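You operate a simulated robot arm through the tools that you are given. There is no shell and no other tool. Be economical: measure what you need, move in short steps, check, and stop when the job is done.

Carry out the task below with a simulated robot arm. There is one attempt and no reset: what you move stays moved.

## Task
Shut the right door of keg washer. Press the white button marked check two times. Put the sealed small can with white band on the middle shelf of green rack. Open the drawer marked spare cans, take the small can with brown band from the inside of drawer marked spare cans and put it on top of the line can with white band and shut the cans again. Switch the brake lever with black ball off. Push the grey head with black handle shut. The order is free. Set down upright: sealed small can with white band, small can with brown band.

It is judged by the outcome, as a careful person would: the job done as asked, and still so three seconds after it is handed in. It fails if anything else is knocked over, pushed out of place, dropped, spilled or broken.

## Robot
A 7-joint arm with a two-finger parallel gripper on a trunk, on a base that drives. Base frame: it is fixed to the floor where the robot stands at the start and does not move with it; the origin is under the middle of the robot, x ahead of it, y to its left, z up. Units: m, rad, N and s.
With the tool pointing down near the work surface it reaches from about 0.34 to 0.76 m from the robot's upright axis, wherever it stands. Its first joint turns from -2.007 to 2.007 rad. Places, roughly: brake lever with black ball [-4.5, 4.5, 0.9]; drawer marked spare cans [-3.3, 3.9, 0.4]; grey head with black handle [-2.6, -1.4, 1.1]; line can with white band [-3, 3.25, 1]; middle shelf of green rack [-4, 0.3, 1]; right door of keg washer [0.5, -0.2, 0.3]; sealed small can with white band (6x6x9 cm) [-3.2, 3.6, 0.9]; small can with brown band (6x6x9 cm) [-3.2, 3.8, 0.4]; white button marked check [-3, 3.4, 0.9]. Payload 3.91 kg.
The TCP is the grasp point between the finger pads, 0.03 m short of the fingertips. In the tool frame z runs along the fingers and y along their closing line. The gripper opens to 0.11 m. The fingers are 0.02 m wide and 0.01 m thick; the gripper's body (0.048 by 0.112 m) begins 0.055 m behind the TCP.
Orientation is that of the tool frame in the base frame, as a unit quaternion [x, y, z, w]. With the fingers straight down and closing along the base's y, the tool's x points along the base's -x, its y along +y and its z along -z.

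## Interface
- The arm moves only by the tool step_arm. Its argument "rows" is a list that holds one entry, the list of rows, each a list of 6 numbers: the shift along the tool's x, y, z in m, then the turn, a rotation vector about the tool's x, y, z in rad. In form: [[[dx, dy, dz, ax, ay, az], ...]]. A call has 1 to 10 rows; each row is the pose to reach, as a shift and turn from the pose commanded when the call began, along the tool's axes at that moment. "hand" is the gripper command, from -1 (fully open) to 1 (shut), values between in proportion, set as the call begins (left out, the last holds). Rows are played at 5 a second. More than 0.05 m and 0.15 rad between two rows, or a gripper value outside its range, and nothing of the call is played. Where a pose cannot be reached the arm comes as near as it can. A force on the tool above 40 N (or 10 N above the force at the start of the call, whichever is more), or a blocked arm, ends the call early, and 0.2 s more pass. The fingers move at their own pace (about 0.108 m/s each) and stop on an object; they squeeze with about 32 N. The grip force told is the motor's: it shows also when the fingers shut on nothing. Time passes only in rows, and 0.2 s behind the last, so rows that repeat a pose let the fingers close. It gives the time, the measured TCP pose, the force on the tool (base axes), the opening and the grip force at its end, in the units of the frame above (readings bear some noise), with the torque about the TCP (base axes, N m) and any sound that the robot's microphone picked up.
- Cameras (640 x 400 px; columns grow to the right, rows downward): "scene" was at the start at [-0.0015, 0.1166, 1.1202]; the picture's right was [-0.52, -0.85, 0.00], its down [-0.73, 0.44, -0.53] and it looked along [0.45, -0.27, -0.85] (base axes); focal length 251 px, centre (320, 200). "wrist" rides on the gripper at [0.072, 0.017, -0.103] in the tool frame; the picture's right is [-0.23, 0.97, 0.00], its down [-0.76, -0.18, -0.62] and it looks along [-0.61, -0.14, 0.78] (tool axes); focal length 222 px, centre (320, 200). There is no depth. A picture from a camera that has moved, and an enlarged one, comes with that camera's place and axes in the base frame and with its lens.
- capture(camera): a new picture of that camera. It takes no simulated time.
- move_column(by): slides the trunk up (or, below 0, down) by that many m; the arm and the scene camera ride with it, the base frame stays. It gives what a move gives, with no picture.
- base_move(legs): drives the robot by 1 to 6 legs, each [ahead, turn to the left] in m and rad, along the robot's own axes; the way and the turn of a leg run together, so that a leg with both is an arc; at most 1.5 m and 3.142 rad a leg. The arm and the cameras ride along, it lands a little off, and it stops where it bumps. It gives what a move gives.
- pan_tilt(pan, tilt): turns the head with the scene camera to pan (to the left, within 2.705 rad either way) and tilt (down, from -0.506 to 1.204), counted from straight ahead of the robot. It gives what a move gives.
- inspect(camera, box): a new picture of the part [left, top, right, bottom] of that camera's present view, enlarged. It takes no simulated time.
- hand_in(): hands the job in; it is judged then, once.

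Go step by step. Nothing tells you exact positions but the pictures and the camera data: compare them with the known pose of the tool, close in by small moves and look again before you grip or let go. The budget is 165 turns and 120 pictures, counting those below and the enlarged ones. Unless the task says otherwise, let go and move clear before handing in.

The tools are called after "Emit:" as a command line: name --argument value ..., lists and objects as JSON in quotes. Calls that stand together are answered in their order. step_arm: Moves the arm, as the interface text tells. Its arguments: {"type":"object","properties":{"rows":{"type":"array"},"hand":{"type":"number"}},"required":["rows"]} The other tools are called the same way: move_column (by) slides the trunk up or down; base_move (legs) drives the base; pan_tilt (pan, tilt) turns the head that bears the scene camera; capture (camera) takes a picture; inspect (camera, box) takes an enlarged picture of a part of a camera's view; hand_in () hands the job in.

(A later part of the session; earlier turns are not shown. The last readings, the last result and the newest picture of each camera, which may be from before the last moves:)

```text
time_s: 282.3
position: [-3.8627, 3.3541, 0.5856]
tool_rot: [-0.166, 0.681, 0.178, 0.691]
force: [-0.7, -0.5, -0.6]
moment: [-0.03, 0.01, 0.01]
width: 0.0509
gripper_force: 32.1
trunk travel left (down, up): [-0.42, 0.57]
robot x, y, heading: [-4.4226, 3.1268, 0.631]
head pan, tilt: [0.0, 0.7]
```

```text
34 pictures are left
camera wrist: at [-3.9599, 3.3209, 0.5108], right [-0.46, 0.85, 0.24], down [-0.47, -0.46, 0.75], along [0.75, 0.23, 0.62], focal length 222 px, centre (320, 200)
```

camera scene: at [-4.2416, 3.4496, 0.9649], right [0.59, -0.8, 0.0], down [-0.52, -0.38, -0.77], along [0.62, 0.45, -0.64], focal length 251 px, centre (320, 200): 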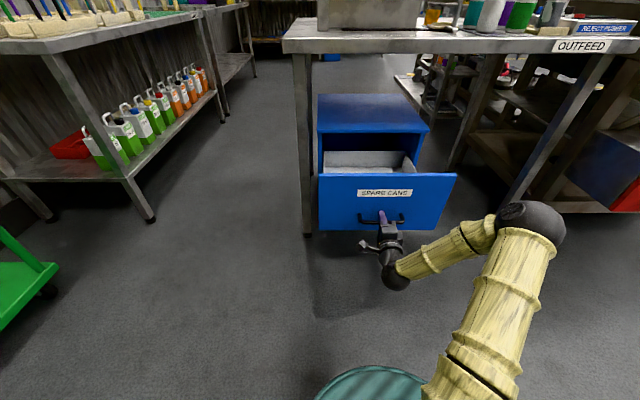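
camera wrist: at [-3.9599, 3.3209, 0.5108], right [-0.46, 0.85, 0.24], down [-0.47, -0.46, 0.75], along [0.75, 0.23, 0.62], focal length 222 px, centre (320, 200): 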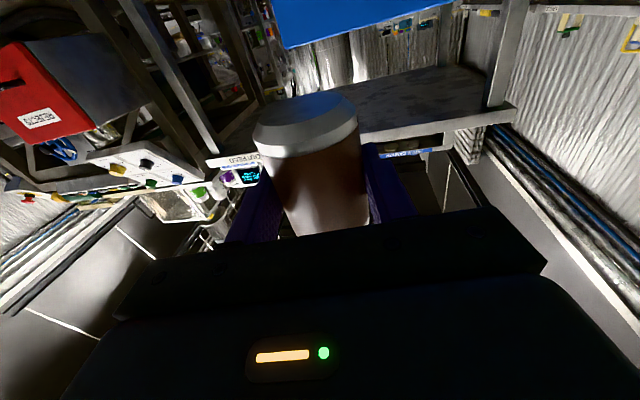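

The can is upright in the gripper. Raise the trunk and drive to a stand-off point facing the line can.

Emit:
move_column --by 0.4

Emit:
move_column --by 0.17

Emit:
base_move --legs '[[0, -1.12], [0.759, 0], [0, 1.12]]'

Emit:
pan_tilt --pan 0.0 --tilt 0.65

Emit:
capture --camera "scene"

```text
time_s: 286.1
position: [-3.8616, 3.3523, 0.9852]
tool_rot: [-0.167, 0.682, 0.177, 0.69]
force: [-0.7, 0.2, 0.2]
moment: [-0.01, 0.0, -0.02]
width: 0.0508
gripper_force: 32.7
trunk travel left (down, up): [-0.82, 0.17]
robot x, y, heading: [-4.4258, 3.1261, 0.628]
head pan, tilt: [0.0, 0.7]
```

```text
time_s: 288.0
position: [-3.8634, 3.3535, 1.1542]
tool_rot: [-0.167, 0.682, 0.177, 0.69]
force: [0.0, 0.0, 0.0]
moment: [-0.01, 0.01, 0.02]
width: 0.0508
gripper_force: 31.9
trunk travel left (down, up): [-0.99, 0.0]
robot x, y, heading: [-4.4288, 3.1255, 0.627]
head pan, tilt: [0.0, 0.7]
```

```text
time_s: 297.5
position: [-3.2039, 3.0241, 1.1565]
tool_rot: [-0.168, 0.681, 0.179, 0.689]
force: [-0.2, 0.5, 0.4]
moment: [0.0, 0.01, -0.01]
width: 0.0505
gripper_force: 31.9
trunk travel left (down, up): [-0.99, 0.0]
robot x, y, heading: [-3.7663, 2.796, 0.631]
head pan, tilt: [0.0, 0.7]
```

```text
time_s: 298.2
position: [-3.205, 3.0241, 1.1556]
tool_rot: [-0.167, 0.682, 0.178, 0.69]
force: [-0.5, -0.3, -0.3]
moment: [0.01, 0.0, 0.01]
width: 0.0502
gripper_force: 32.2
trunk travel left (down, up): [-0.99, 0.0]
robot x, y, heading: [-3.7677, 2.7943, 0.631]
head pan, tilt: [0.0, 0.649]
```

```text
33 pictures are left
camera scene: at [-3.8355, 2.9352, 1.8891], right [0.59, -0.8, 0.0], down [-0.49, -0.36, -0.8], along [0.64, 0.47, -0.6], focal length 251 px, centre (320, 200)
```

scene: 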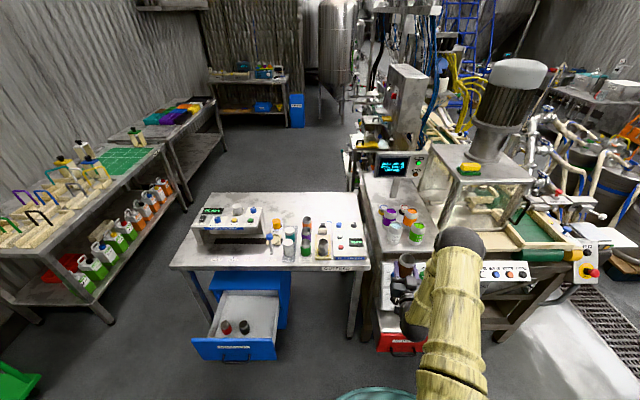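

Emit:
inspect --camera "scene" --box '[350, 180, 470, 280]'

```text
4.00 times, centred on (410, 230) of scene
camera zoom: at [-3.8355, 2.9352, 1.8891], right [0.59, -0.8, 0.0], down [-0.49, -0.36, -0.8], along [0.64, 0.47, -0.6], focal length 1005 px, centre (-40, 80)
```

zoom: 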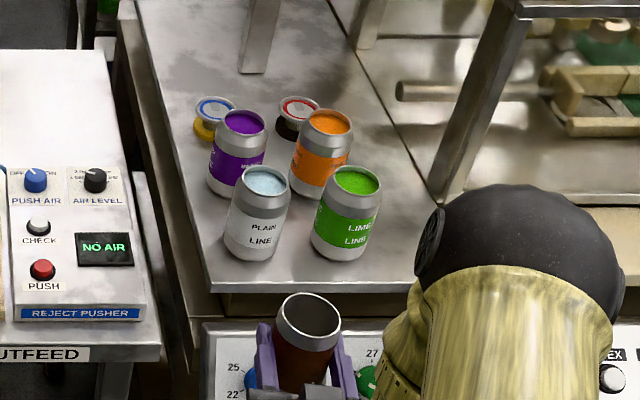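

Line can top is at about (-2.873,3.171,1.03). Drive forward 0.25 m, then move by arm above it.

Emit:
base_move --legs '[[0.25, 0]]'

```text
time_s: 300.0
position: [-2.9996, 3.1713, 1.1542]
tool_rot: [-0.165, 0.682, 0.176, 0.69]
force: [0.5, 0.0, -0.5]
moment: [0.02, -0.01, 0.01]
width: 0.0502
gripper_force: 32.0
trunk travel left (down, up): [-0.99, 0.0]
robot x, y, heading: [-3.564, 2.9485, 0.63]
head pan, tilt: [0.0, 0.649]
```

Emit:
step_arm --rows '[[[0, -0.02, 0.037, 0, 0, 0], [0, -0.04, 0.075, 0, 0, 0], [0, -0.0595, 0.112, 0, 0, 0]]]'

Emit:
inspect --camera "scene" --box '[320, 190, 480, 310]'

```text
time_s: 300.8
position: [-2.8711, 3.1704, 1.1555]
tool_rot: [-0.165, 0.682, 0.177, 0.69]
force: [0.4, -0.4, 0.1]
moment: [0.0, -0.05, 0.02]
width: 0.0504
gripper_force: 31.6
trunk travel left (down, up): [-0.99, 0.0]
robot x, y, heading: [-3.5639, 2.9455, 0.631]
head pan, tilt: [0.0, 0.649]
```

```text
3.33 times, centred on (400, 250) of scene
camera zoom: at [-3.6304, 3.0848, 1.8892], right [0.59, -0.81, 0.0], down [-0.49, -0.36, -0.8], along [0.64, 0.47, -0.61], focal length 838 px, centre (53, 33)
```

zoom: 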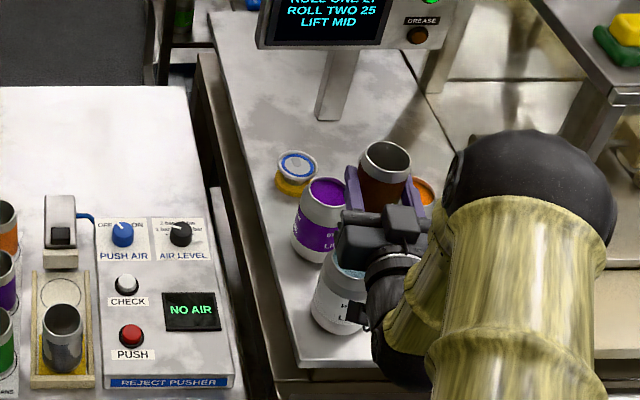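

Aligned per projection. Lower carefully until contact.

Emit:
step_arm --rows '[[[0.03, 0, 0, 0, 0, 0], [0.055, 0, 0, 0, 0, 0], [0.065, 0, 0, 0, 0, 0], [0.07, 0, 0, 0, 0, 0]]]'

Emit:
inspect --camera "scene" --box '[340, 210, 460, 300]'

Emit:
capture --camera "wrist"

```text
time_s: 301.8
position: [-2.8722, 3.1733, 1.0902]
tool_rot: [-0.167, 0.679, 0.177, 0.693]
force: [9.5, 0.7, 25.8]
moment: [-0.1, 0.11, 0.06]
width: 0.0503
gripper_force: 31.7
trunk travel left (down, up): [-0.99, 0.0]
robot x, y, heading: [-3.5637, 2.9464, 0.634]
head pan, tilt: [0.0, 0.649]
```

```text
4.44 times, centred on (400, 255) of scene
camera zoom: at [-3.6343, 3.0838, 1.8894], right [0.59, -0.81, 0.0], down [-0.49, -0.36, -0.8], along [0.64, 0.47, -0.6], focal length 1117 px, centre (-36, -44)
```

zoom: 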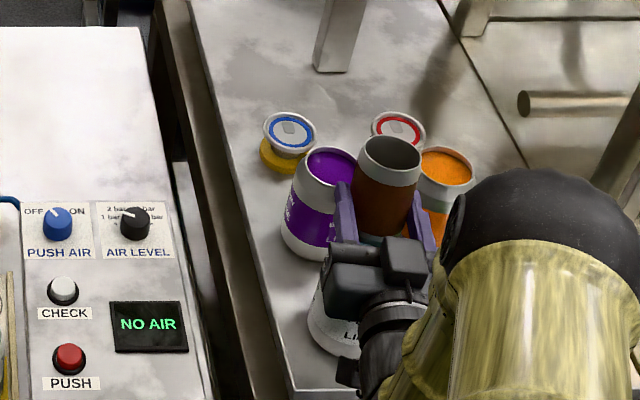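

```text
29 pictures are left
camera wrist: at [-2.9697, 3.1406, 1.0151], right [-0.46, 0.85, 0.24], down [-0.48, -0.47, 0.74], along [0.75, 0.23, 0.62], focal length 222 px, centre (320, 200)
```

wrist: 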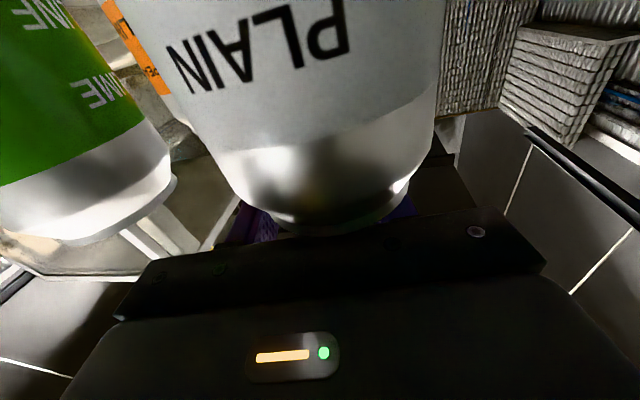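

Contact at TCP z 1.09, so the line can's top is ~1.05 and its centre about (-2.894,3.168), 2 cm nearer. Lift, shift back, and check.

Emit:
step_arm --rows '[[[-0.02, 0, 0, 0, 0, 0], [-0.02, 0.004, -0.011, 0, 0, 0], [-0.02, 0.008, -0.0217, 0, 0, 0], [-0.02, 0.008, -0.0217, 0, 0, 0]]]'

Emit:
inspect --camera "scene" --box '[340, 210, 460, 300]'

Emit:
capture --camera "wrist"

```text
time_s: 302.8
position: [-2.8944, 3.1696, 1.1055]
tool_rot: [-0.166, 0.682, 0.177, 0.69]
force: [0.1, 0.8, -0.7]
moment: [-0.04, 0.0, 0.01]
width: 0.0505
gripper_force: 31.7
trunk travel left (down, up): [-0.99, 0.0]
robot x, y, heading: [-3.5624, 2.9455, 0.629]
head pan, tilt: [0.0, 0.649]
```

```text
4.44 times, centred on (400, 255) of scene
camera zoom: at [-3.6314, 3.0848, 1.8891], right [0.59, -0.81, 0.0], down [-0.49, -0.36, -0.8], along [0.64, 0.47, -0.6], focal length 1117 px, centre (-36, -44)
```

zoom: 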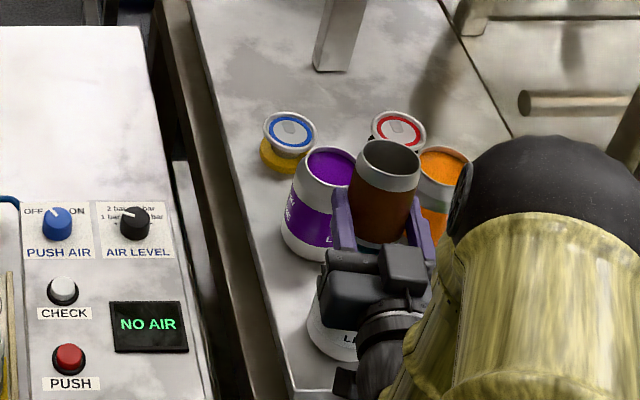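

```text
27 pictures are left
camera wrist: at [-2.9936, 3.1376, 1.032], right [-0.46, 0.86, 0.24], down [-0.47, -0.46, 0.75], along [0.75, 0.23, 0.62], focal length 222 px, centre (320, 200)
```

wrist: 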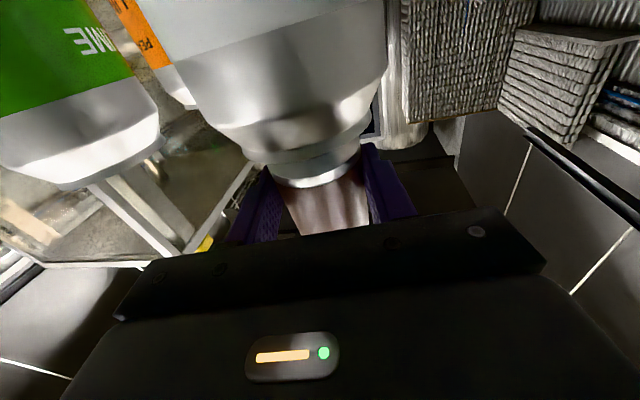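

Now the brown can sits concentrically above the white line can (within ~3 mm). Lower to contact.

Emit:
step_arm --rows '[[[0.008, 0, 0, 0, 0, 0], [0.012, 0, 0, 0, 0, 0], [0.0145, 0, 0, 0, 0, 0], [0.016, 0, 0, 0, 0, 0]]]'

```text
time_s: 303.8
position: [-2.8945, 3.1695, 1.094]
tool_rot: [-0.167, 0.679, 0.178, 0.692]
force: [0.4, 1.1, 12.1]
moment: [0.09, -0.17, 0.02]
width: 0.0505
gripper_force: 32.4
trunk travel left (down, up): [-0.99, 0.0]
robot x, y, heading: [-3.5644, 2.9442, 0.624]
head pan, tilt: [0.0, 0.649]
```

Seated. Ease off slightly and open the fingers.

Emit:
step_arm --rows '[[[-0.002, 0, 0, 0, 0, 0], [-0.002, 0, 0, 0, 0, 0]]]'

Emit:
step_arm --rows '[[[0, 0, 0, 0, 0, 0], [0, 0, 0, 0, 0, 0], [0, 0, 0, 0, 0, 0]]]' --hand -0.4

Emit:
inspect --camera "scene" --box '[340, 210, 460, 300]'

```text
time_s: 304.4
position: [-2.8957, 3.1673, 1.0926]
tool_rot: [-0.167, 0.682, 0.177, 0.69]
force: [1.3, 1.6, 8.5]
moment: [0.05, -0.16, 0.03]
width: 0.0504
gripper_force: 31.9
trunk travel left (down, up): [-0.99, 0.0]
robot x, y, heading: [-3.5635, 2.946, 0.63]
head pan, tilt: [0.0, 0.649]
```

```text
time_s: 305.2
position: [-2.8952, 3.1689, 1.0923]
tool_rot: [-0.167, 0.682, 0.178, 0.69]
force: [0.0, -0.5, -0.5]
moment: [-0.04, 0.0, 0.01]
width: 0.0772
gripper_force: 0.0
trunk travel left (down, up): [-0.99, 0.0]
robot x, y, heading: [-3.5613, 2.9478, 0.631]
head pan, tilt: [0.0, 0.649]
```

```text
4.44 times, centred on (400, 255) of scene
camera zoom: at [-3.6315, 3.0849, 1.8891], right [0.59, -0.81, 0.0], down [-0.49, -0.36, -0.8], along [0.64, 0.47, -0.6], focal length 1117 px, centre (-36, -44)
```

zoom: 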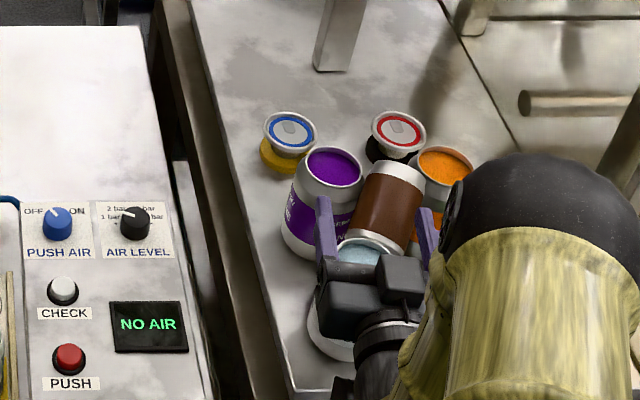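

The can tipped forward on release. Look carefully before moving.

Emit:
capture --camera "wrist"

```text
25 pictures are left
camera wrist: at [-2.9927, 3.1368, 1.0178], right [-0.46, 0.86, 0.24], down [-0.47, -0.46, 0.75], along [0.75, 0.23, 0.62], focal length 222 px, centre (320, 200)
```

wrist: 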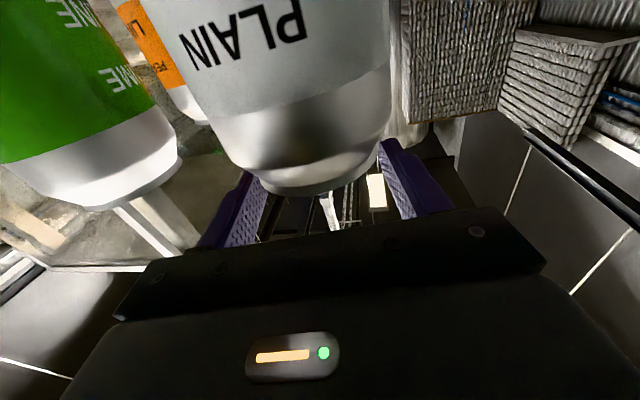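

The can lies across the tops of the neighbouring cans, bottom end toward me. I'll retract straight back and inspect.

Emit:
step_arm --rows '[[[0, 0, -0.03, 0, 0, 0], [0, 0, -0.07, 0, 0, 0], [0, 0, -0.11, 0, 0, 0], [-0.03, 0, -0.14, 0, 0, 0], [-0.06, 0, -0.17, 0, 0, 0]]]'

Emit:
inspect --camera "scene" --box '[340, 190, 460, 290]'

```text
time_s: 306.4
position: [-3.0436, 3.0837, 1.1496]
tool_rot: [-0.166, 0.682, 0.177, 0.69]
force: [1.0, 0.2, 0.8]
moment: [0.0, -0.01, 0.02]
width: 0.077
gripper_force: 0.1
trunk travel left (down, up): [-0.99, 0.0]
robot x, y, heading: [-3.5628, 2.9445, 0.634]
head pan, tilt: [0.0, 0.649]
```

```text
4.00 times, centred on (400, 240) of scene
camera zoom: at [-3.632, 3.0824, 1.8893], right [0.59, -0.81, 0.0], down [-0.49, -0.36, -0.8], along [0.64, 0.47, -0.6], focal length 1005 px, centre (0, 40)
```

zoom: 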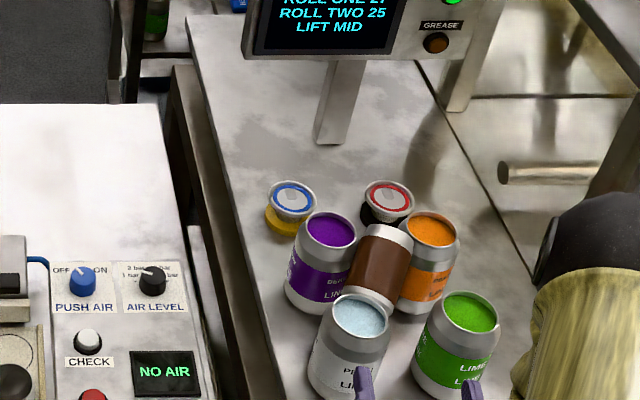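

The brown can lies across the shoulders of the white, purple and orange cans, near end about (-2.885,3.172). I'll turn the tool vertical again and regrip it near its bottom end.

Emit:
step_arm --rows '[[[-0.01, 0, 0, 0, 0.15, 0], [-0.02, 0, 0, 0, 0.3, 0], [-0.03, 0, 0, 0, 0.45, 0], [-0.04, 0, 0, 0, 0.6, 0], [-0.05, 0, 0, 0, 0.75, 0], [-0.06, 0, 0, 0, 0.9, 0], [-0.07, 0, 0, 0, 1.05, 0], [-0.07, 0, 0, 0, 1.2, 0], [-0.07, 0, 0, 0, 1.35, 0], [-0.07, 0, 0, 0, 1.5, 0]]]'

Emit:
step_arm --rows '[[[0, 0, 0, 0, 0.07, 0], [0, 0, 0, 0, 0.07, 0.13], [0, 0, 0, 0, 0.07, 0.26], [0, 0, 0, 0, 0.07, 0.38]]]'

Emit:
base_move --legs '[[0.08, 0]]'

Emit:
capture --camera "wrist"

```text
time_s: 308.6
position: [-3.0469, 3.0875, 1.2186]
tool_rot: [-0.242, 0.969, 0.017, 0.04]
force: [-0.1, -0.2, -0.2]
moment: [-0.01, 0.02, 0.01]
width: 0.0767
gripper_force: 0.1
trunk travel left (down, up): [-0.99, 0.0]
robot x, y, heading: [-3.5626, 2.9488, 0.629]
head pan, tilt: [0.0, 0.649]
```

```text
time_s: 309.6
position: [-3.0474, 3.0884, 1.2191]
tool_rot: [-0.054, 0.998, 0.015, 0.003]
force: [0.2, -1.0, -0.3]
moment: [-0.03, -0.03, 0.0]
width: 0.0772
gripper_force: 0.1
trunk travel left (down, up): [-0.99, 0.0]
robot x, y, heading: [-3.5653, 2.9471, 0.629]
head pan, tilt: [0.0, 0.649]
```

```text
time_s: 310.6
position: [-2.9807, 3.1356, 1.2185]
tool_rot: [-0.054, 0.998, 0.015, 0.002]
force: [0.6, 0.0, -0.5]
moment: [-0.01, 0.0, 0.01]
width: 0.0769
gripper_force: 0.0
trunk travel left (down, up): [-0.99, 0.0]
robot x, y, heading: [-3.4999, 2.9939, 0.632]
head pan, tilt: [0.0, 0.649]
```

```text
23 pictures are left
camera wrist: at [-3.0551, 3.1413, 1.3217], right [0.12, 0.99, 0.03], down [0.77, -0.11, 0.62], along [0.62, -0.05, -0.78], focal length 222 px, centre (320, 200)
```

wrist: 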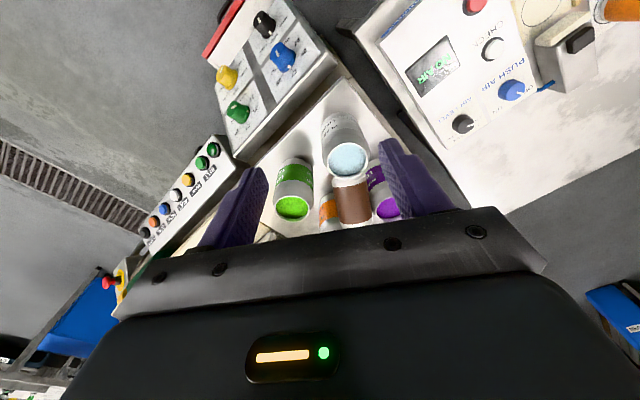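

The overhead view shows the white can's centre is really about (-2.921,3.166), top ≈1.074 — so I had set the brown can on its far shoulder. I'll move above the brown can for a closer look.

Emit:
step_arm --rows '[[[-0.04, 0.009, 0, 0, 0, 0], [-0.08, 0.018, 0, 0, 0, 0], [-0.1, 0.027, 0, 0, 0, 0]]]'

Emit:
inspect --camera "wrist" --box '[220, 60, 460, 240]'

```text
time_s: 311.4
position: [-2.8866, 3.173, 1.2195]
tool_rot: [-0.054, 0.998, 0.015, 0.002]
force: [-0.4, -0.5, 0.4]
moment: [-0.01, 0.02, 0.02]
width: 0.0768
gripper_force: 0.1
trunk travel left (down, up): [-0.99, 0.0]
robot x, y, heading: [-3.5006, 2.992, 0.628]
head pan, tilt: [0.0, 0.649]
```

```text
2.22 times, centred on (340, 150) of wrist
camera zoom: at [-2.96, 3.1786, 1.3234], right [0.12, 0.99, 0.03], down [0.77, -0.11, 0.62], along [0.62, -0.05, -0.78], focal length 494 px, centre (276, 311)
```

zoom: 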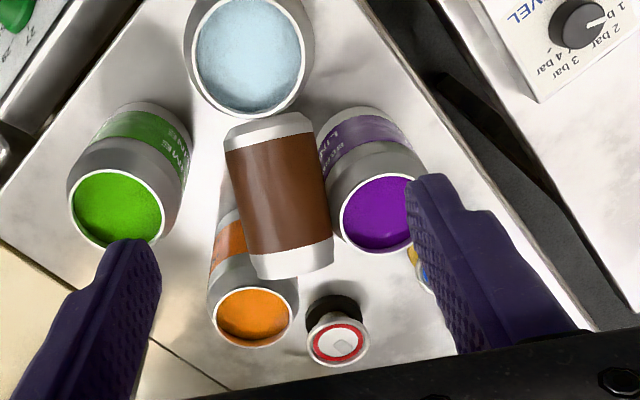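

Now the geometry is clear: white can centre ≈(-2.908,3.168), top ≈1.063 (66 mm can). The brown can's bottom end is at x≈-2.875. I'll grip it near that end, where fingers clear the neighbours.

Emit:
step_arm --rows '[[[-0.02, -0.003, 0.0, 0, 0, 0.05], [-0.02, -0.003, 0.04, 0, 0, 0.05], [-0.02, -0.003, 0.08, 0, 0, 0.05], [-0.02, -0.003, 0.12, 0, 0, 0.05]]]' --hand -0.22

Emit:
inspect --camera "wrist" --box '[220, 40, 460, 220]'

```text
time_s: 312.4
position: [-2.866, 3.1753, 1.0972]
tool_rot: [-0.029, 0.999, 0.015, 0.002]
force: [-0.9, -0.1, -1.1]
moment: [0.01, 0.01, 0.03]
width: 0.0669
gripper_force: 0.0
trunk travel left (down, up): [-0.99, 0.0]
robot x, y, heading: [-3.498, 2.9898, 0.626]
head pan, tilt: [0.0, 0.649]
```

```text
2.22 times, centred on (340, 130) of wrist
camera zoom: at [-2.9392, 3.1863, 1.2003], right [0.17, 0.98, 0.03], down [0.77, -0.15, 0.62], along [0.62, -0.08, -0.78], focal length 494 px, centre (276, 356)
```

zoom: 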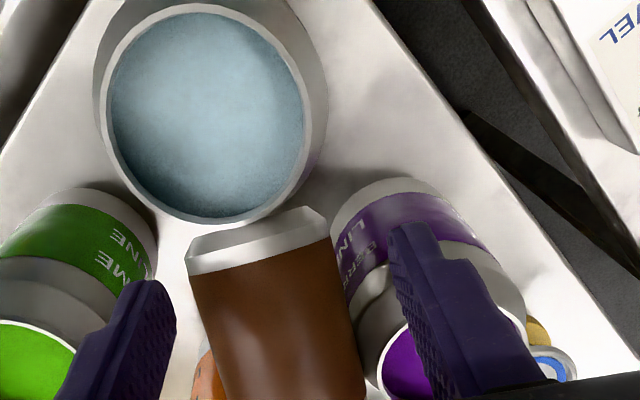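

The bottom end is lower (axis z≈1.02), with a narrow gap to the purple can. I'll align finely and descend gently, then grip the bottom end.

Emit:
step_arm --rows '[[[-0.0086, -0.0078, 0.0, 0, 0, 0], [-0.0086, -0.0078, 0.02, 0, 0, 0], [-0.0086, -0.0078, 0.035, 0, 0, 0], [-0.0086, -0.0078, 0.05, 0, 0, 0], [-0.0086, -0.0078, 0.065, 0, 0, 0]]]' --hand -0.17

Emit:
inspect --camera "wrist" --box '[180, 20, 460, 230]'

```text
time_s: 313.6
position: [-2.8557, 3.1718, 1.0359]
tool_rot: [-0.028, 0.999, 0.015, 0.002]
force: [-0.4, 0.3, -0.2]
moment: [-0.01, 0.02, -0.02]
width: 0.0646
gripper_force: 0.1
trunk travel left (down, up): [-0.99, 0.0]
robot x, y, heading: [-3.4985, 2.9933, 0.626]
head pan, tilt: [0.0, 0.649]
```

```text
1.90 times, centred on (320, 125) of wrist
camera zoom: at [-2.9296, 3.1808, 1.1385], right [0.17, 0.98, 0.03], down [0.77, -0.15, 0.62], along [0.62, -0.08, -0.78], focal length 423 px, centre (320, 343)
```

zoom: 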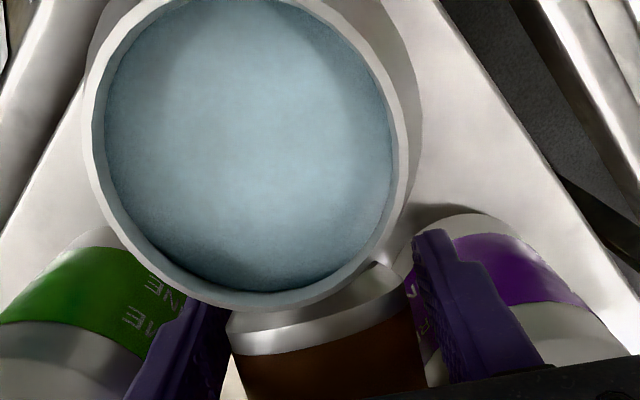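

Fingers straddle the can without contact. Go 8 mm deeper and close.

Emit:
step_arm --rows '[[[0, 0, 0.008, 0, 0, 0], [0, 0, 0.008, 0, 0, 0]]]'

Emit:
step_arm --rows '[[[0, 0, 0, 0, 0, 0], [0, 0, 0, 0, 0, 0]]]' --hand 1

```text
time_s: 314.2
position: [-2.8582, 3.1694, 1.0282]
tool_rot: [-0.029, 0.999, 0.015, 0.003]
force: [0.1, 0.9, 0.7]
moment: [-0.01, -0.02, -0.02]
width: 0.0644
gripper_force: 0.1
trunk travel left (down, up): [-0.99, 0.0]
robot x, y, heading: [-3.4972, 2.9921, 0.63]
head pan, tilt: [0.0, 0.649]
```

```text
time_s: 314.9
position: [-2.8578, 3.1705, 1.0278]
tool_rot: [-0.029, 0.999, 0.015, 0.002]
force: [-0.3, 0.4, 0.1]
moment: [-0.03, -0.02, 0.05]
width: 0.0514
gripper_force: 32.3
trunk travel left (down, up): [-0.99, 0.0]
robot x, y, heading: [-3.4993, 2.9893, 0.63]
head pan, tilt: [0.0, 0.649]
```

Gripped at full diameter. Lift gently.

Emit:
step_arm --rows '[[[0, 0, -0.015, 0, 0, 0], [0, 0, -0.03, 0, 0, 0], [0, 0, -0.05, 0, 0, 0], [0, 0, -0.075, 0, 0, 0], [0, 0, -0.1, 0, 0, 0], [0, 0, -0.13, 0, 0, 0], [0, 0, -0.16, 0, 0, 0]]]'

Emit:
inspect --camera "scene" --box '[340, 170, 480, 290]'

```text
time_s: 316.4
position: [-2.8586, 3.1667, 1.1865]
tool_rot: [-0.029, 0.999, 0.015, 0.002]
force: [0.5, -0.6, 0.4]
moment: [-0.01, -0.04, 0.01]
width: 0.051
gripper_force: 31.8
trunk travel left (down, up): [-0.99, 0.0]
robot x, y, heading: [-3.5, 2.9922, 0.626]
head pan, tilt: [0.0, 0.649]
```

```text
3.33 times, centred on (410, 230) of scene
camera zoom: at [-3.5675, 3.1318, 1.8891], right [0.59, -0.81, 0.0], down [-0.49, -0.36, -0.8], along [0.64, 0.47, -0.6], focal length 838 px, centre (20, 100)
```

zoom: 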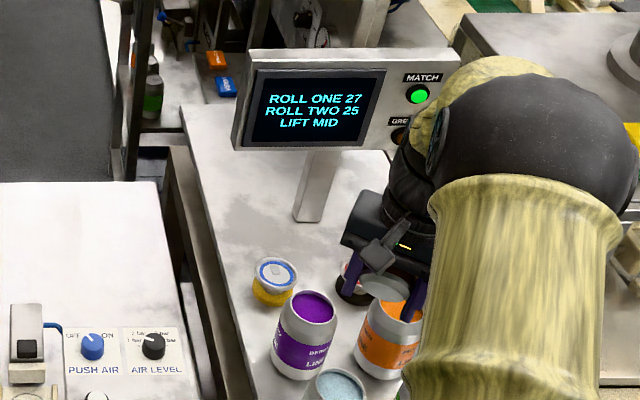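

The can is held again and all line cans still stand. Back off and rotate the tool so the can is upright.

Emit:
base_move --legs '[[-0.25, 0]]'

Emit:
step_arm --rows '[[[0, 0, 0, 0, -0.15, 0], [0, 0, 0, 0, -0.3, 0], [0, 0, 0, 0, -0.45, 0], [0, 0, 0, 0, -0.6, 0], [0, 0, 0, 0, -0.75, 0], [0, 0, 0, 0, -0.9, 0], [0, 0, 0, 0, -1.05, 0], [0, 0, 0, 0, -1.2, 0], [0, 0, 0, 0, -1.3, 0]]]'

Emit:
inspect --camera "scene" --box '[340, 180, 480, 300]'

Emit:
capture --camera "wrist"

```text
time_s: 318.3
position: [-3.06, 3.0225, 1.1867]
tool_rot: [-0.031, 0.999, 0.016, 0.004]
force: [0.7, -0.3, 0.5]
moment: [0.0, -0.02, -0.03]
width: 0.0507
gripper_force: 31.9
trunk travel left (down, up): [-0.99, 0.0]
robot x, y, heading: [-3.7001, 2.8492, 0.635]
head pan, tilt: [0.0, 0.649]
```

```text
time_s: 320.3
position: [-3.058, 3.0227, 1.187]
tool_rot: [-0.016, 0.794, 0.031, 0.607]
force: [0.5, -0.5, -0.1]
moment: [-0.02, 0.03, 0.01]
width: 0.0505
gripper_force: 31.7
trunk travel left (down, up): [-0.99, 0.0]
robot x, y, heading: [-3.6992, 2.8441, 0.633]
head pan, tilt: [0.0, 0.649]
```

```text
3.33 times, centred on (410, 240) of scene
camera zoom: at [-3.7672, 2.9857, 1.8892], right [0.59, -0.81, 0.0], down [-0.49, -0.36, -0.8], along [0.64, 0.47, -0.6], focal length 838 px, centre (20, 67)
```

zoom: 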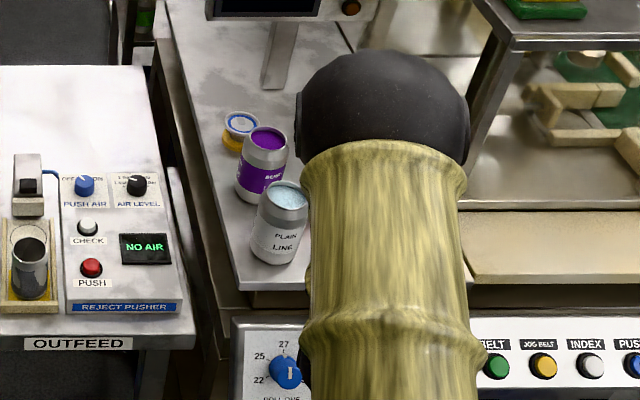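

```text
17 pictures are left
camera wrist: at [-3.1774, 3.0341, 1.1435], right [0.0, 0.97, 0.25], down [-0.39, -0.23, 0.89], along [0.92, -0.1, 0.38], focal length 222 px, centre (320, 200)
```

wrist: 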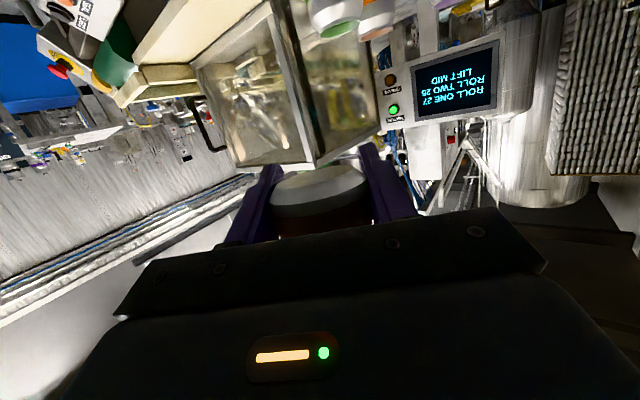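

Emit:
inspect --camera "wrist" --box '[240, 140, 400, 240]'

```text
4.00 times, centred on (320, 190) of wrist
camera zoom: at [-3.1774, 3.0341, 1.1435], right [0.0, 0.97, 0.25], down [-0.39, -0.23, 0.89], along [0.92, -0.1, 0.38], focal length 888 px, centre (320, 240)
```

zoom: 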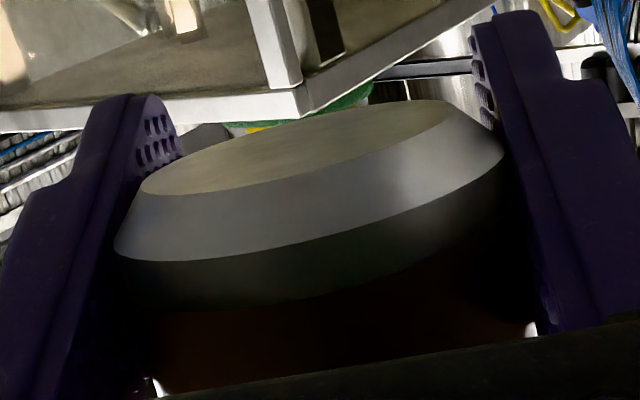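

The can's bottom faces slightly away: over-rotated by ≈0.13 rad. Correct, and drive forward to the line can.

Emit:
step_arm --rows '[[[0, 0, 0, 0, 0.063, 0], [0, 0, 0, 0, 0.126, 0]]]'

Emit:
base_move --legs '[[0.2, 0]]'

```text
time_s: 320.9
position: [-3.0584, 3.0237, 1.1856]
tool_rot: [-0.017, 0.831, 0.029, 0.556]
force: [0.2, -0.1, -0.7]
moment: [-0.01, 0.0, 0.0]
width: 0.0508
gripper_force: 31.4
trunk travel left (down, up): [-0.99, 0.0]
robot x, y, heading: [-3.697, 2.8455, 0.631]
head pan, tilt: [0.0, 0.649]
```

```text
time_s: 322.4
position: [-2.9011, 3.1419, 1.1864]
tool_rot: [-0.019, 0.831, 0.031, 0.555]
force: [0.1, 0.4, -0.7]
moment: [-0.01, -0.01, 0.06]
width: 0.0506
gripper_force: 32.4
trunk travel left (down, up): [-0.99, 0.0]
robot x, y, heading: [-3.5421, 2.9647, 0.638]
head pan, tilt: [0.0, 0.649]
```

Emit:
step_arm --rows '[[[0, 0.0241, 0, 0, 0, 0], [0.025, 0.0241, 0.012, 0, 0, 0], [0.05, 0.0241, 0.024, 0, 0, 0], [0.0741, 0.0241, 0.036, 0, 0, 0]]]'

Emit:
inspect --camera "wrist" --box '[200, 40, 440, 240]'

```text
time_s: 323.4
position: [-2.8974, 3.1713, 1.1053]
tool_rot: [-0.019, 0.831, 0.031, 0.555]
force: [0.4, 0.2, 0.1]
moment: [-0.03, -0.04, 0.0]
width: 0.0505
gripper_force: 32.2
trunk travel left (down, up): [-0.99, 0.0]
robot x, y, heading: [-3.542, 2.9647, 0.635]
head pan, tilt: [0.0, 0.649]
```

```text
2.00 times, centred on (320, 140) of wrist
camera zoom: at [-3.0219, 3.181, 1.0767], right [0.02, 0.97, 0.24], down [-0.27, -0.22, 0.94], along [0.96, -0.09, 0.26], focal length 444 px, centre (320, 320)
```

zoom: 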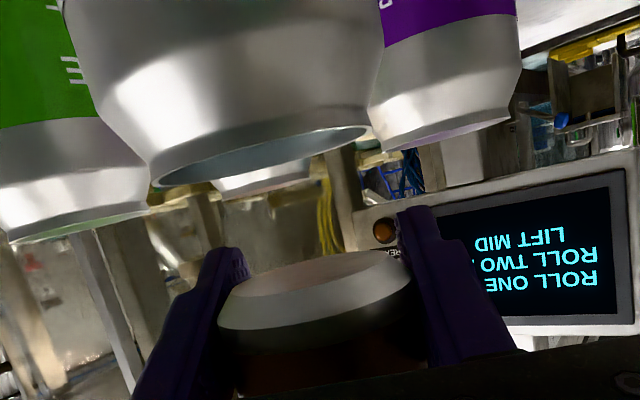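

Clear view: the brown can needs to go ~7 mm right and ~5 mm forward. Adjust, then lower in small steps.

Emit:
step_arm --rows '[[[-0.0019, -0.0076, 0.0041, 0, 0, 0], [0.0075, -0.0078, 0.008, 0, 0, 0], [0.0165, -0.0082, 0.0117, 0, 0, 0]]]'

Emit:
inspect --camera "wrist" --box '[200, 40, 440, 240]'

```text
time_s: 324.2
position: [-2.8945, 3.1626, 1.0857]
tool_rot: [-0.019, 0.831, 0.031, 0.556]
force: [-1.1, 0.7, -0.7]
moment: [-0.03, -0.01, 0.01]
width: 0.0506
gripper_force: 32.0
trunk travel left (down, up): [-0.99, 0.0]
robot x, y, heading: [-3.5377, 2.9602, 0.637]
head pan, tilt: [0.0, 0.649]
```

```text
2.00 times, centred on (320, 140) of wrist
camera zoom: at [-3.0174, 3.1719, 1.0578], right [0.02, 0.97, 0.24], down [-0.27, -0.22, 0.94], along [0.96, -0.09, 0.26], focal length 444 px, centre (320, 320)
```

zoom: 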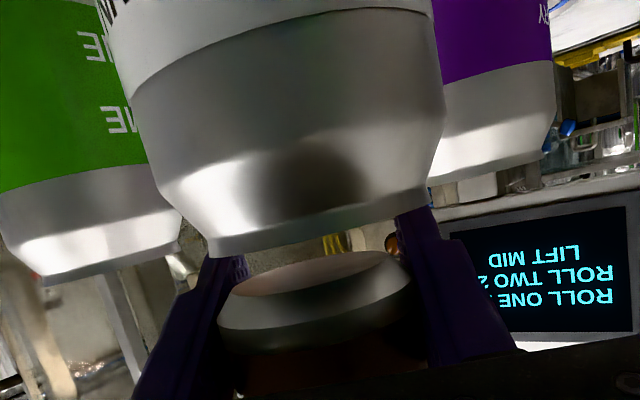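

Well aligned (≈2 mm), gap ≈1 cm. Lower in millimetre steps.

Emit:
step_arm --rows '[[[0.0055, 0, 0.0023, 0, 0, 0], [0.0083, 0, 0.0034, 0, 0, 0], [0.0101, 0, 0.0042, 0, 0, 0], [0.0115, 0, 0.0048, 0, 0, 0]]]'

```text
time_s: 325.2
position: [-2.8941, 3.1624, 1.0749]
tool_rot: [-0.019, 0.829, 0.032, 0.558]
force: [1.0, 1.7, 17.0]
moment: [0.5, -0.05, -0.01]
width: 0.0508
gripper_force: 32.2
trunk travel left (down, up): [-0.99, 0.0]
robot x, y, heading: [-3.5418, 2.9624, 0.635]
head pan, tilt: [0.0, 0.649]
```

Contact 17 N, partly a finger on the rim. Relieve the load before opening.

Emit:
step_arm --rows '[[[-0.0012, 0, -0.0005, 0, 0, 0], [-0.0022, 0, -0.0009, 0, 0, 0]]]'

```text
time_s: 325.8
position: [-2.8918, 3.1629, 1.0755]
tool_rot: [-0.019, 0.83, 0.032, 0.557]
force: [5.0, 5.0, 16.8]
moment: [0.45, -0.05, -0.12]
width: 0.0507
gripper_force: 31.5
trunk travel left (down, up): [-0.99, 0.0]
robot x, y, heading: [-3.5438, 2.9613, 0.633]
head pan, tilt: [0.0, 0.649]
```

Emit:
step_arm --rows '[[[-0.0015, 0, -0.0006, 0, 0, 0], [-0.0025, 0, -0.001, 0, 0, 0]]]'

```text
time_s: 326.4
position: [-2.8944, 3.1631, 1.0755]
tool_rot: [-0.018, 0.831, 0.029, 0.555]
force: [3.4, 1.6, 7.2]
moment: [0.23, -0.03, -0.09]
width: 0.0507
gripper_force: 31.9
trunk travel left (down, up): [-0.99, 0.0]
robot x, y, heading: [-3.5421, 2.9649, 0.64]
head pan, tilt: [0.0, 0.649]
```

Emit:
step_arm --rows '[[[-0.0011, 0, -0.0004, 0, 0, 0]]]'

Emit:
step_arm --rows '[[[0, 0, 0, 0, 0, 0], [0, 0, 0, 0, 0, 0]]]' --hand -0.05

Emit:
inspect --camera "wrist" --box '[200, 40, 440, 240]'

```text
time_s: 326.8
position: [-2.8949, 3.1619, 1.0746]
tool_rot: [-0.02, 0.832, 0.03, 0.554]
force: [0.3, 0.0, -0.3]
moment: [0.02, -0.02, 0.0]
width: 0.0505
gripper_force: 32.4
trunk travel left (down, up): [-0.99, 0.0]
robot x, y, heading: [-3.5413, 2.9631, 0.635]
head pan, tilt: [0.0, 0.649]
```

```text
time_s: 327.4
position: [-2.8939, 3.1627, 1.0778]
tool_rot: [-0.019, 0.831, 0.031, 0.555]
force: [-0.7, -0.6, -0.6]
moment: [0.0, 0.0, 0.0]
width: 0.0578
gripper_force: 0.1
trunk travel left (down, up): [-0.99, 0.0]
robot x, y, heading: [-3.5429, 2.9626, 0.639]
head pan, tilt: [0.0, 0.649]
```

```text
2.00 times, centred on (320, 140) of wrist
camera zoom: at [-3.0173, 3.1727, 1.0501], right [0.02, 0.97, 0.24], down [-0.27, -0.22, 0.94], along [0.96, -0.09, 0.26], focal length 444 px, centre (320, 320)
```

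zoom: 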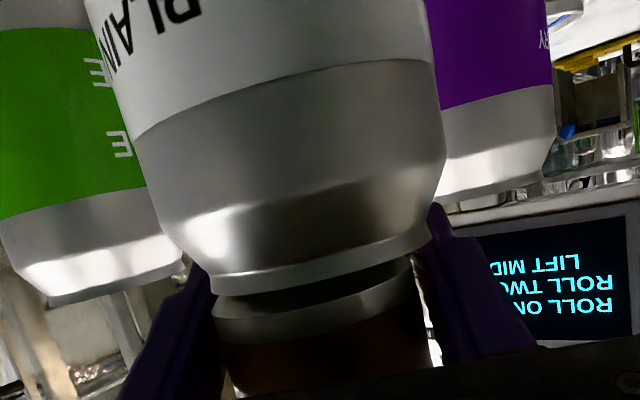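

The brown can stands flush on the white can. Open a bit more and retract along the tool axis.

Emit:
step_arm --rows '[[[0, 0, 0, 0, 0, 0], [0, 0, 0, 0, 0, 0]]]' --hand -0.3

Emit:
step_arm --rows '[[[0, 0, -0.02, 0, 0, 0], [0, 0, -0.045, 0, 0, 0], [0, 0, -0.07, 0, 0, 0], [0, 0, -0.1, 0, 0, 0], [0, 0, -0.14, 0, 0, 0]]]'

Emit:
base_move --legs '[[-0.35, 0]]'

Emit:
inspect --camera "scene" --box '[310, 170, 470, 290]'

```text
time_s: 328.0
position: [-2.8933, 3.1633, 1.077]
tool_rot: [-0.019, 0.831, 0.031, 0.556]
force: [0.5, 0.9, -0.6]
moment: [0.01, -0.01, 0.0]
width: 0.0714
gripper_force: 0.0
trunk travel left (down, up): [-0.99, 0.0]
robot x, y, heading: [-3.5404, 2.9642, 0.64]
head pan, tilt: [0.0, 0.649]
```

```text
time_s: 329.2
position: [-3.0269, 3.1545, 1.1291]
tool_rot: [-0.02, 0.831, 0.032, 0.556]
force: [0.0, 0.5, 0.1]
moment: [0.01, -0.01, 0.0]
width: 0.0714
gripper_force: 0.0
trunk travel left (down, up): [-0.99, 0.0]
robot x, y, heading: [-3.5419, 2.9596, 0.64]
head pan, tilt: [0.0, 0.649]
```

```text
time_s: 331.5
position: [-3.2997, 2.9553, 1.1294]
tool_rot: [-0.022, 0.83, 0.033, 0.556]
force: [0.0, -0.3, -0.1]
moment: [-0.01, -0.01, 0.04]
width: 0.0715
gripper_force: 0.2
trunk travel left (down, up): [-0.99, 0.0]
robot x, y, heading: [-3.8091, 2.7587, 0.641]
head pan, tilt: [0.0, 0.649]
```

```text
3.33 times, centred on (390, 230) of scene
camera zoom: at [-3.8846, 2.8973, 1.8892], right [0.6, -0.8, 0.0], down [-0.48, -0.36, -0.8], along [0.64, 0.48, -0.6], focal length 838 px, centre (87, 100)
```

zoom: 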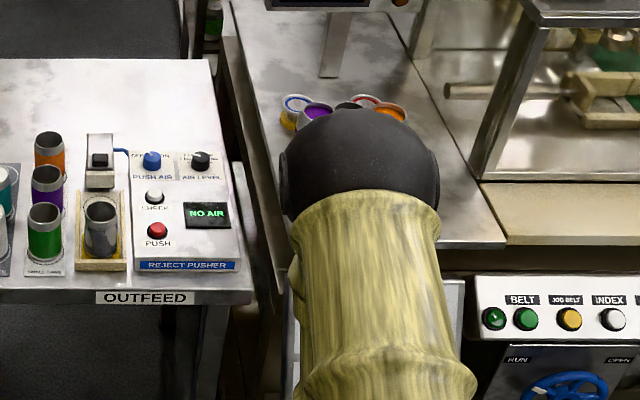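

The brown can's top is visible between the line cans, upright. Next: shut the drawer. Yaw the tool square to the drawer, close the fingers, and drive to it.

Emit:
step_arm --rows '[[[0, 0, 0, -0.129, 0.004, -0.053], [0, 0, 0, -0.258, 0.008, -0.107], [0, 0, 0, -0.388, 0.013, -0.16], [0, 0, 0, -0.517, 0.017, -0.214]]]' --hand 1

Emit:
base_move --legs '[[0, 1.52], [0.761, 0], [0, -1.532]]'

Emit:
move_column --by -0.4

Emit:
move_column --by -0.265

Emit:
capture --camera "scene"

```text
time_s: 332.5
position: [-3.2966, 2.9545, 1.1275]
tool_rot: [-0.251, 0.792, 0.185, 0.525]
force: [0.6, -0.1, -0.2]
moment: [0.01, -0.01, -0.02]
width: 0.0002
gripper_force: 32.3
trunk travel left (down, up): [-0.99, 0.0]
robot x, y, heading: [-3.8088, 2.7613, 0.644]
head pan, tilt: [0.0, 0.649]
```

```text
time_s: 344.0
position: [-3.6977, 3.5707, 1.1281]
tool_rot: [-0.23, 0.798, 0.171, 0.529]
force: [-0.4, -0.5, -0.5]
moment: [-0.03, 0.02, -0.04]
width: 0.0
gripper_force: 31.7
trunk travel left (down, up): [-0.99, 0.0]
robot x, y, heading: [-4.2188, 3.4021, 0.593]
head pan, tilt: [0.0, 0.649]
```

```text
time_s: 347.8
position: [-3.6972, 3.5709, 0.7297]
tool_rot: [-0.232, 0.798, 0.172, 0.529]
force: [0.6, 0.4, -0.4]
moment: [-0.04, 0.0, 0.01]
width: 0.0
gripper_force: 31.5
trunk travel left (down, up): [-0.59, 0.4]
robot x, y, heading: [-4.2213, 3.4029, 0.598]
head pan, tilt: [0.0, 0.649]
```

```text
time_s: 350.5
position: [-3.6972, 3.5709, 0.4634]
tool_rot: [-0.231, 0.798, 0.172, 0.529]
force: [0.3, 0.6, 0.4]
moment: [-0.04, -0.01, 0.01]
width: 0.0002
gripper_force: 31.8
trunk travel left (down, up): [-0.325, 0.665]
robot x, y, heading: [-4.2222, 3.4032, 0.593]
head pan, tilt: [0.0, 0.649]
```

```text
11 pictures are left
camera scene: at [-4.2844, 3.5436, 1.2242], right [0.56, -0.83, 0.0], down [-0.5, -0.34, -0.8], along [0.66, 0.45, -0.6], focal length 251 px, centre (320, 200)
```

scene: 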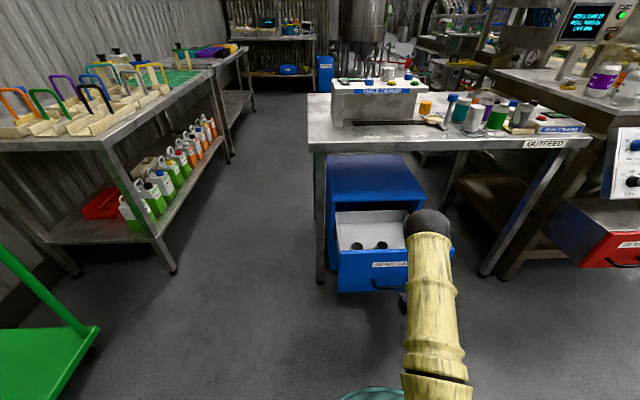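

Aligned with the drawer face, above its handle. Push it shut by driving forward.

Emit:
base_move --legs '[[0.45, 0]]'

Emit:
capture --camera "scene"

```text
time_s: 352.8
position: [-3.4081, 3.7587, 0.4634]
tool_rot: [-0.225, 0.803, 0.165, 0.526]
force: [-1.1, -0.2, -1.6]
moment: [-0.03, -0.02, -0.01]
width: 0.0
gripper_force: 32.2
trunk travel left (down, up): [-0.325, 0.665]
robot x, y, heading: [-3.914, 3.6065, 0.585]
head pan, tilt: [0.0, 0.649]
stopped in leg 1: the robot was blocked; the commanded pose is now the measured one
```

```text
10 pictures are left
camera scene: at [-4.0003, 3.737, 1.2259], right [0.55, -0.83, 0.0], down [-0.49, -0.33, -0.81], along [0.67, 0.44, -0.59], focal length 251 px, centre (320, 200)
```

scene: 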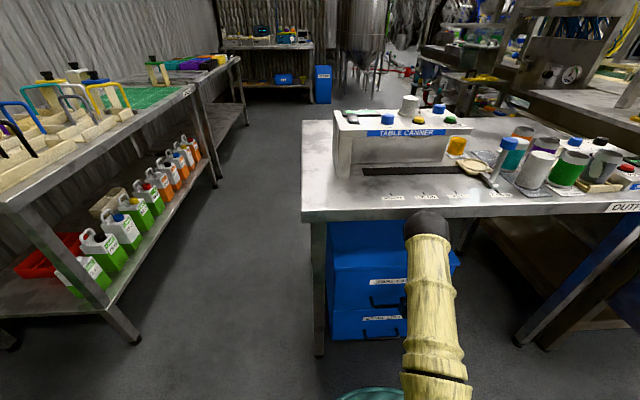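

The base was blocked with the drawer ~4–5 cm from shut (elbow near the bench edge). Back off a bit and extend the arm instead.

Emit:
base_move --legs '[[-0.13, 0]]'

Emit:
step_arm --rows '[[[-0.0153, 0, 0.0368, 0, 0, 0], [-0.0306, 0, 0.0737, 0, 0, 0], [-0.046, 0, 0.1105, 0, 0, 0], [-0.0536, 0, 0.129, 0, 0, 0], [-0.061, 0, 0.147, 0, 0, 0], [-0.069, 0, 0.166, 0, 0, 0], [-0.0766, 0, 0.184, 0, 0, 0]]]'

```text
time_s: 354.1
position: [-3.505, 3.6942, 0.4489]
tool_rot: [-0.227, 0.81, 0.164, 0.515]
force: [0.3, 0.4, -0.1]
moment: [0.0, -0.03, -0.02]
width: 0.0
gripper_force: 32.2
trunk travel left (down, up): [-0.325, 0.665]
robot x, y, heading: [-4.0208, 3.5383, 0.588]
head pan, tilt: [0.0, 0.649]
```

```text
time_s: 355.1
position: [-3.3979, 3.7646, 0.4443]
tool_rot: [-0.229, 0.81, 0.165, 0.513]
force: [-7.5, -4.3, 6.0]
moment: [0.09, -0.14, 0.07]
width: 0.0
gripper_force: 32.3
trunk travel left (down, up): [-0.325, 0.665]
robot x, y, heading: [-4.021, 3.5348, 0.583]
head pan, tilt: [0.0, 0.649]
stopped in row 4: the force on the tool passed its limit (the readings are from after the stop); the commanded pose is now the measured one
```

Compared with the earlier contact at the closed face (n≈0.50), it's at shut. Push once more to confirm.

Emit:
step_arm --rows '[[[-0.006, 0, 0.0145, 0, 0, 0], [-0.012, 0, 0.029, 0, 0, 0]]]'

Emit:
base_move --legs '[[-0.35, 0]]'

Emit:
pan_tilt --pan 0.6 --tilt 0.5

Emit:
capture --camera "scene"

```text
time_s: 355.4
position: [-3.3972, 3.7635, 0.443]
tool_rot: [-0.227, 0.812, 0.163, 0.512]
force: [-17.5, -8.4, 15.7]
moment: [0.24, -0.35, 0.16]
width: 0.0002
gripper_force: 31.7
trunk travel left (down, up): [-0.325, 0.665]
robot x, y, heading: [-4.023, 3.5357, 0.585]
head pan, tilt: [0.0, 0.649]
stopped in row 1: the force on the tool passed its limit (the readings are from after the stop); the commanded pose is now the measured one
```

```text
time_s: 357.6
position: [-3.6881, 3.569, 0.4407]
tool_rot: [-0.227, 0.813, 0.163, 0.511]
force: [0.3, 0.3, 0.6]
moment: [0.0, 0.0, 0.0]
width: 0.0001
gripper_force: 32.0
trunk travel left (down, up): [-0.325, 0.665]
robot x, y, heading: [-4.3131, 3.3437, 0.58]
head pan, tilt: [0.0, 0.649]
```

```text
time_s: 358.6
position: [-3.6873, 3.5689, 0.4408]
tool_rot: [-0.227, 0.812, 0.163, 0.512]
force: [0.5, 0.4, 0.3]
moment: [0.04, -0.04, -0.02]
width: 0.0001
gripper_force: 31.2
trunk travel left (down, up): [-0.325, 0.665]
robot x, y, heading: [-4.3099, 3.3401, 0.583]
head pan, tilt: [0.6, 0.499]
```

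```text
9 pictures are left
camera scene: at [-4.4128, 3.5219, 1.2375], right [0.93, -0.38, 0.0], down [-0.18, -0.44, -0.88], along [0.33, 0.81, -0.48], focal length 251 px, centre (320, 200)
```

scene: 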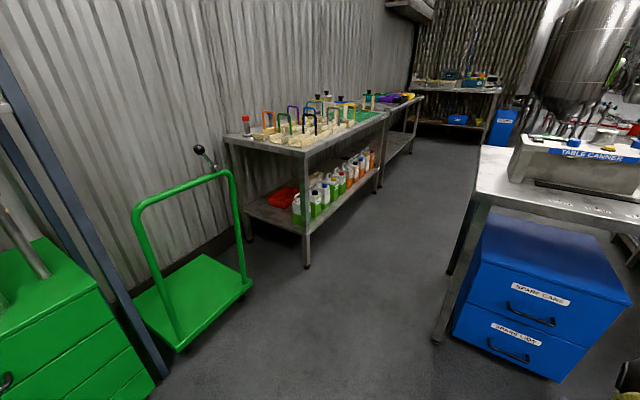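

The drawer is shut. Now the brake lever on the green trolley — zoom in.

Emit:
inspect --camera "scene" --box '[150, 120, 270, 200]'

```text
5.00 times, centred on (210, 160) of scene
camera zoom: at [-4.4128, 3.5219, 1.2375], right [0.93, -0.38, 0.0], down [-0.18, -0.44, -0.88], along [0.33, 0.81, -0.48], focal length 1257 px, centre (870, 400)
```

zoom: 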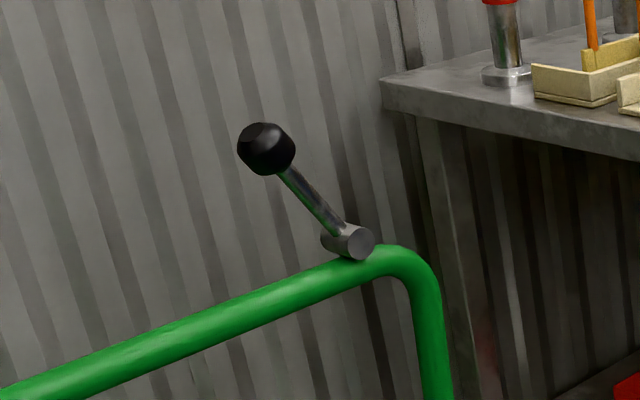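

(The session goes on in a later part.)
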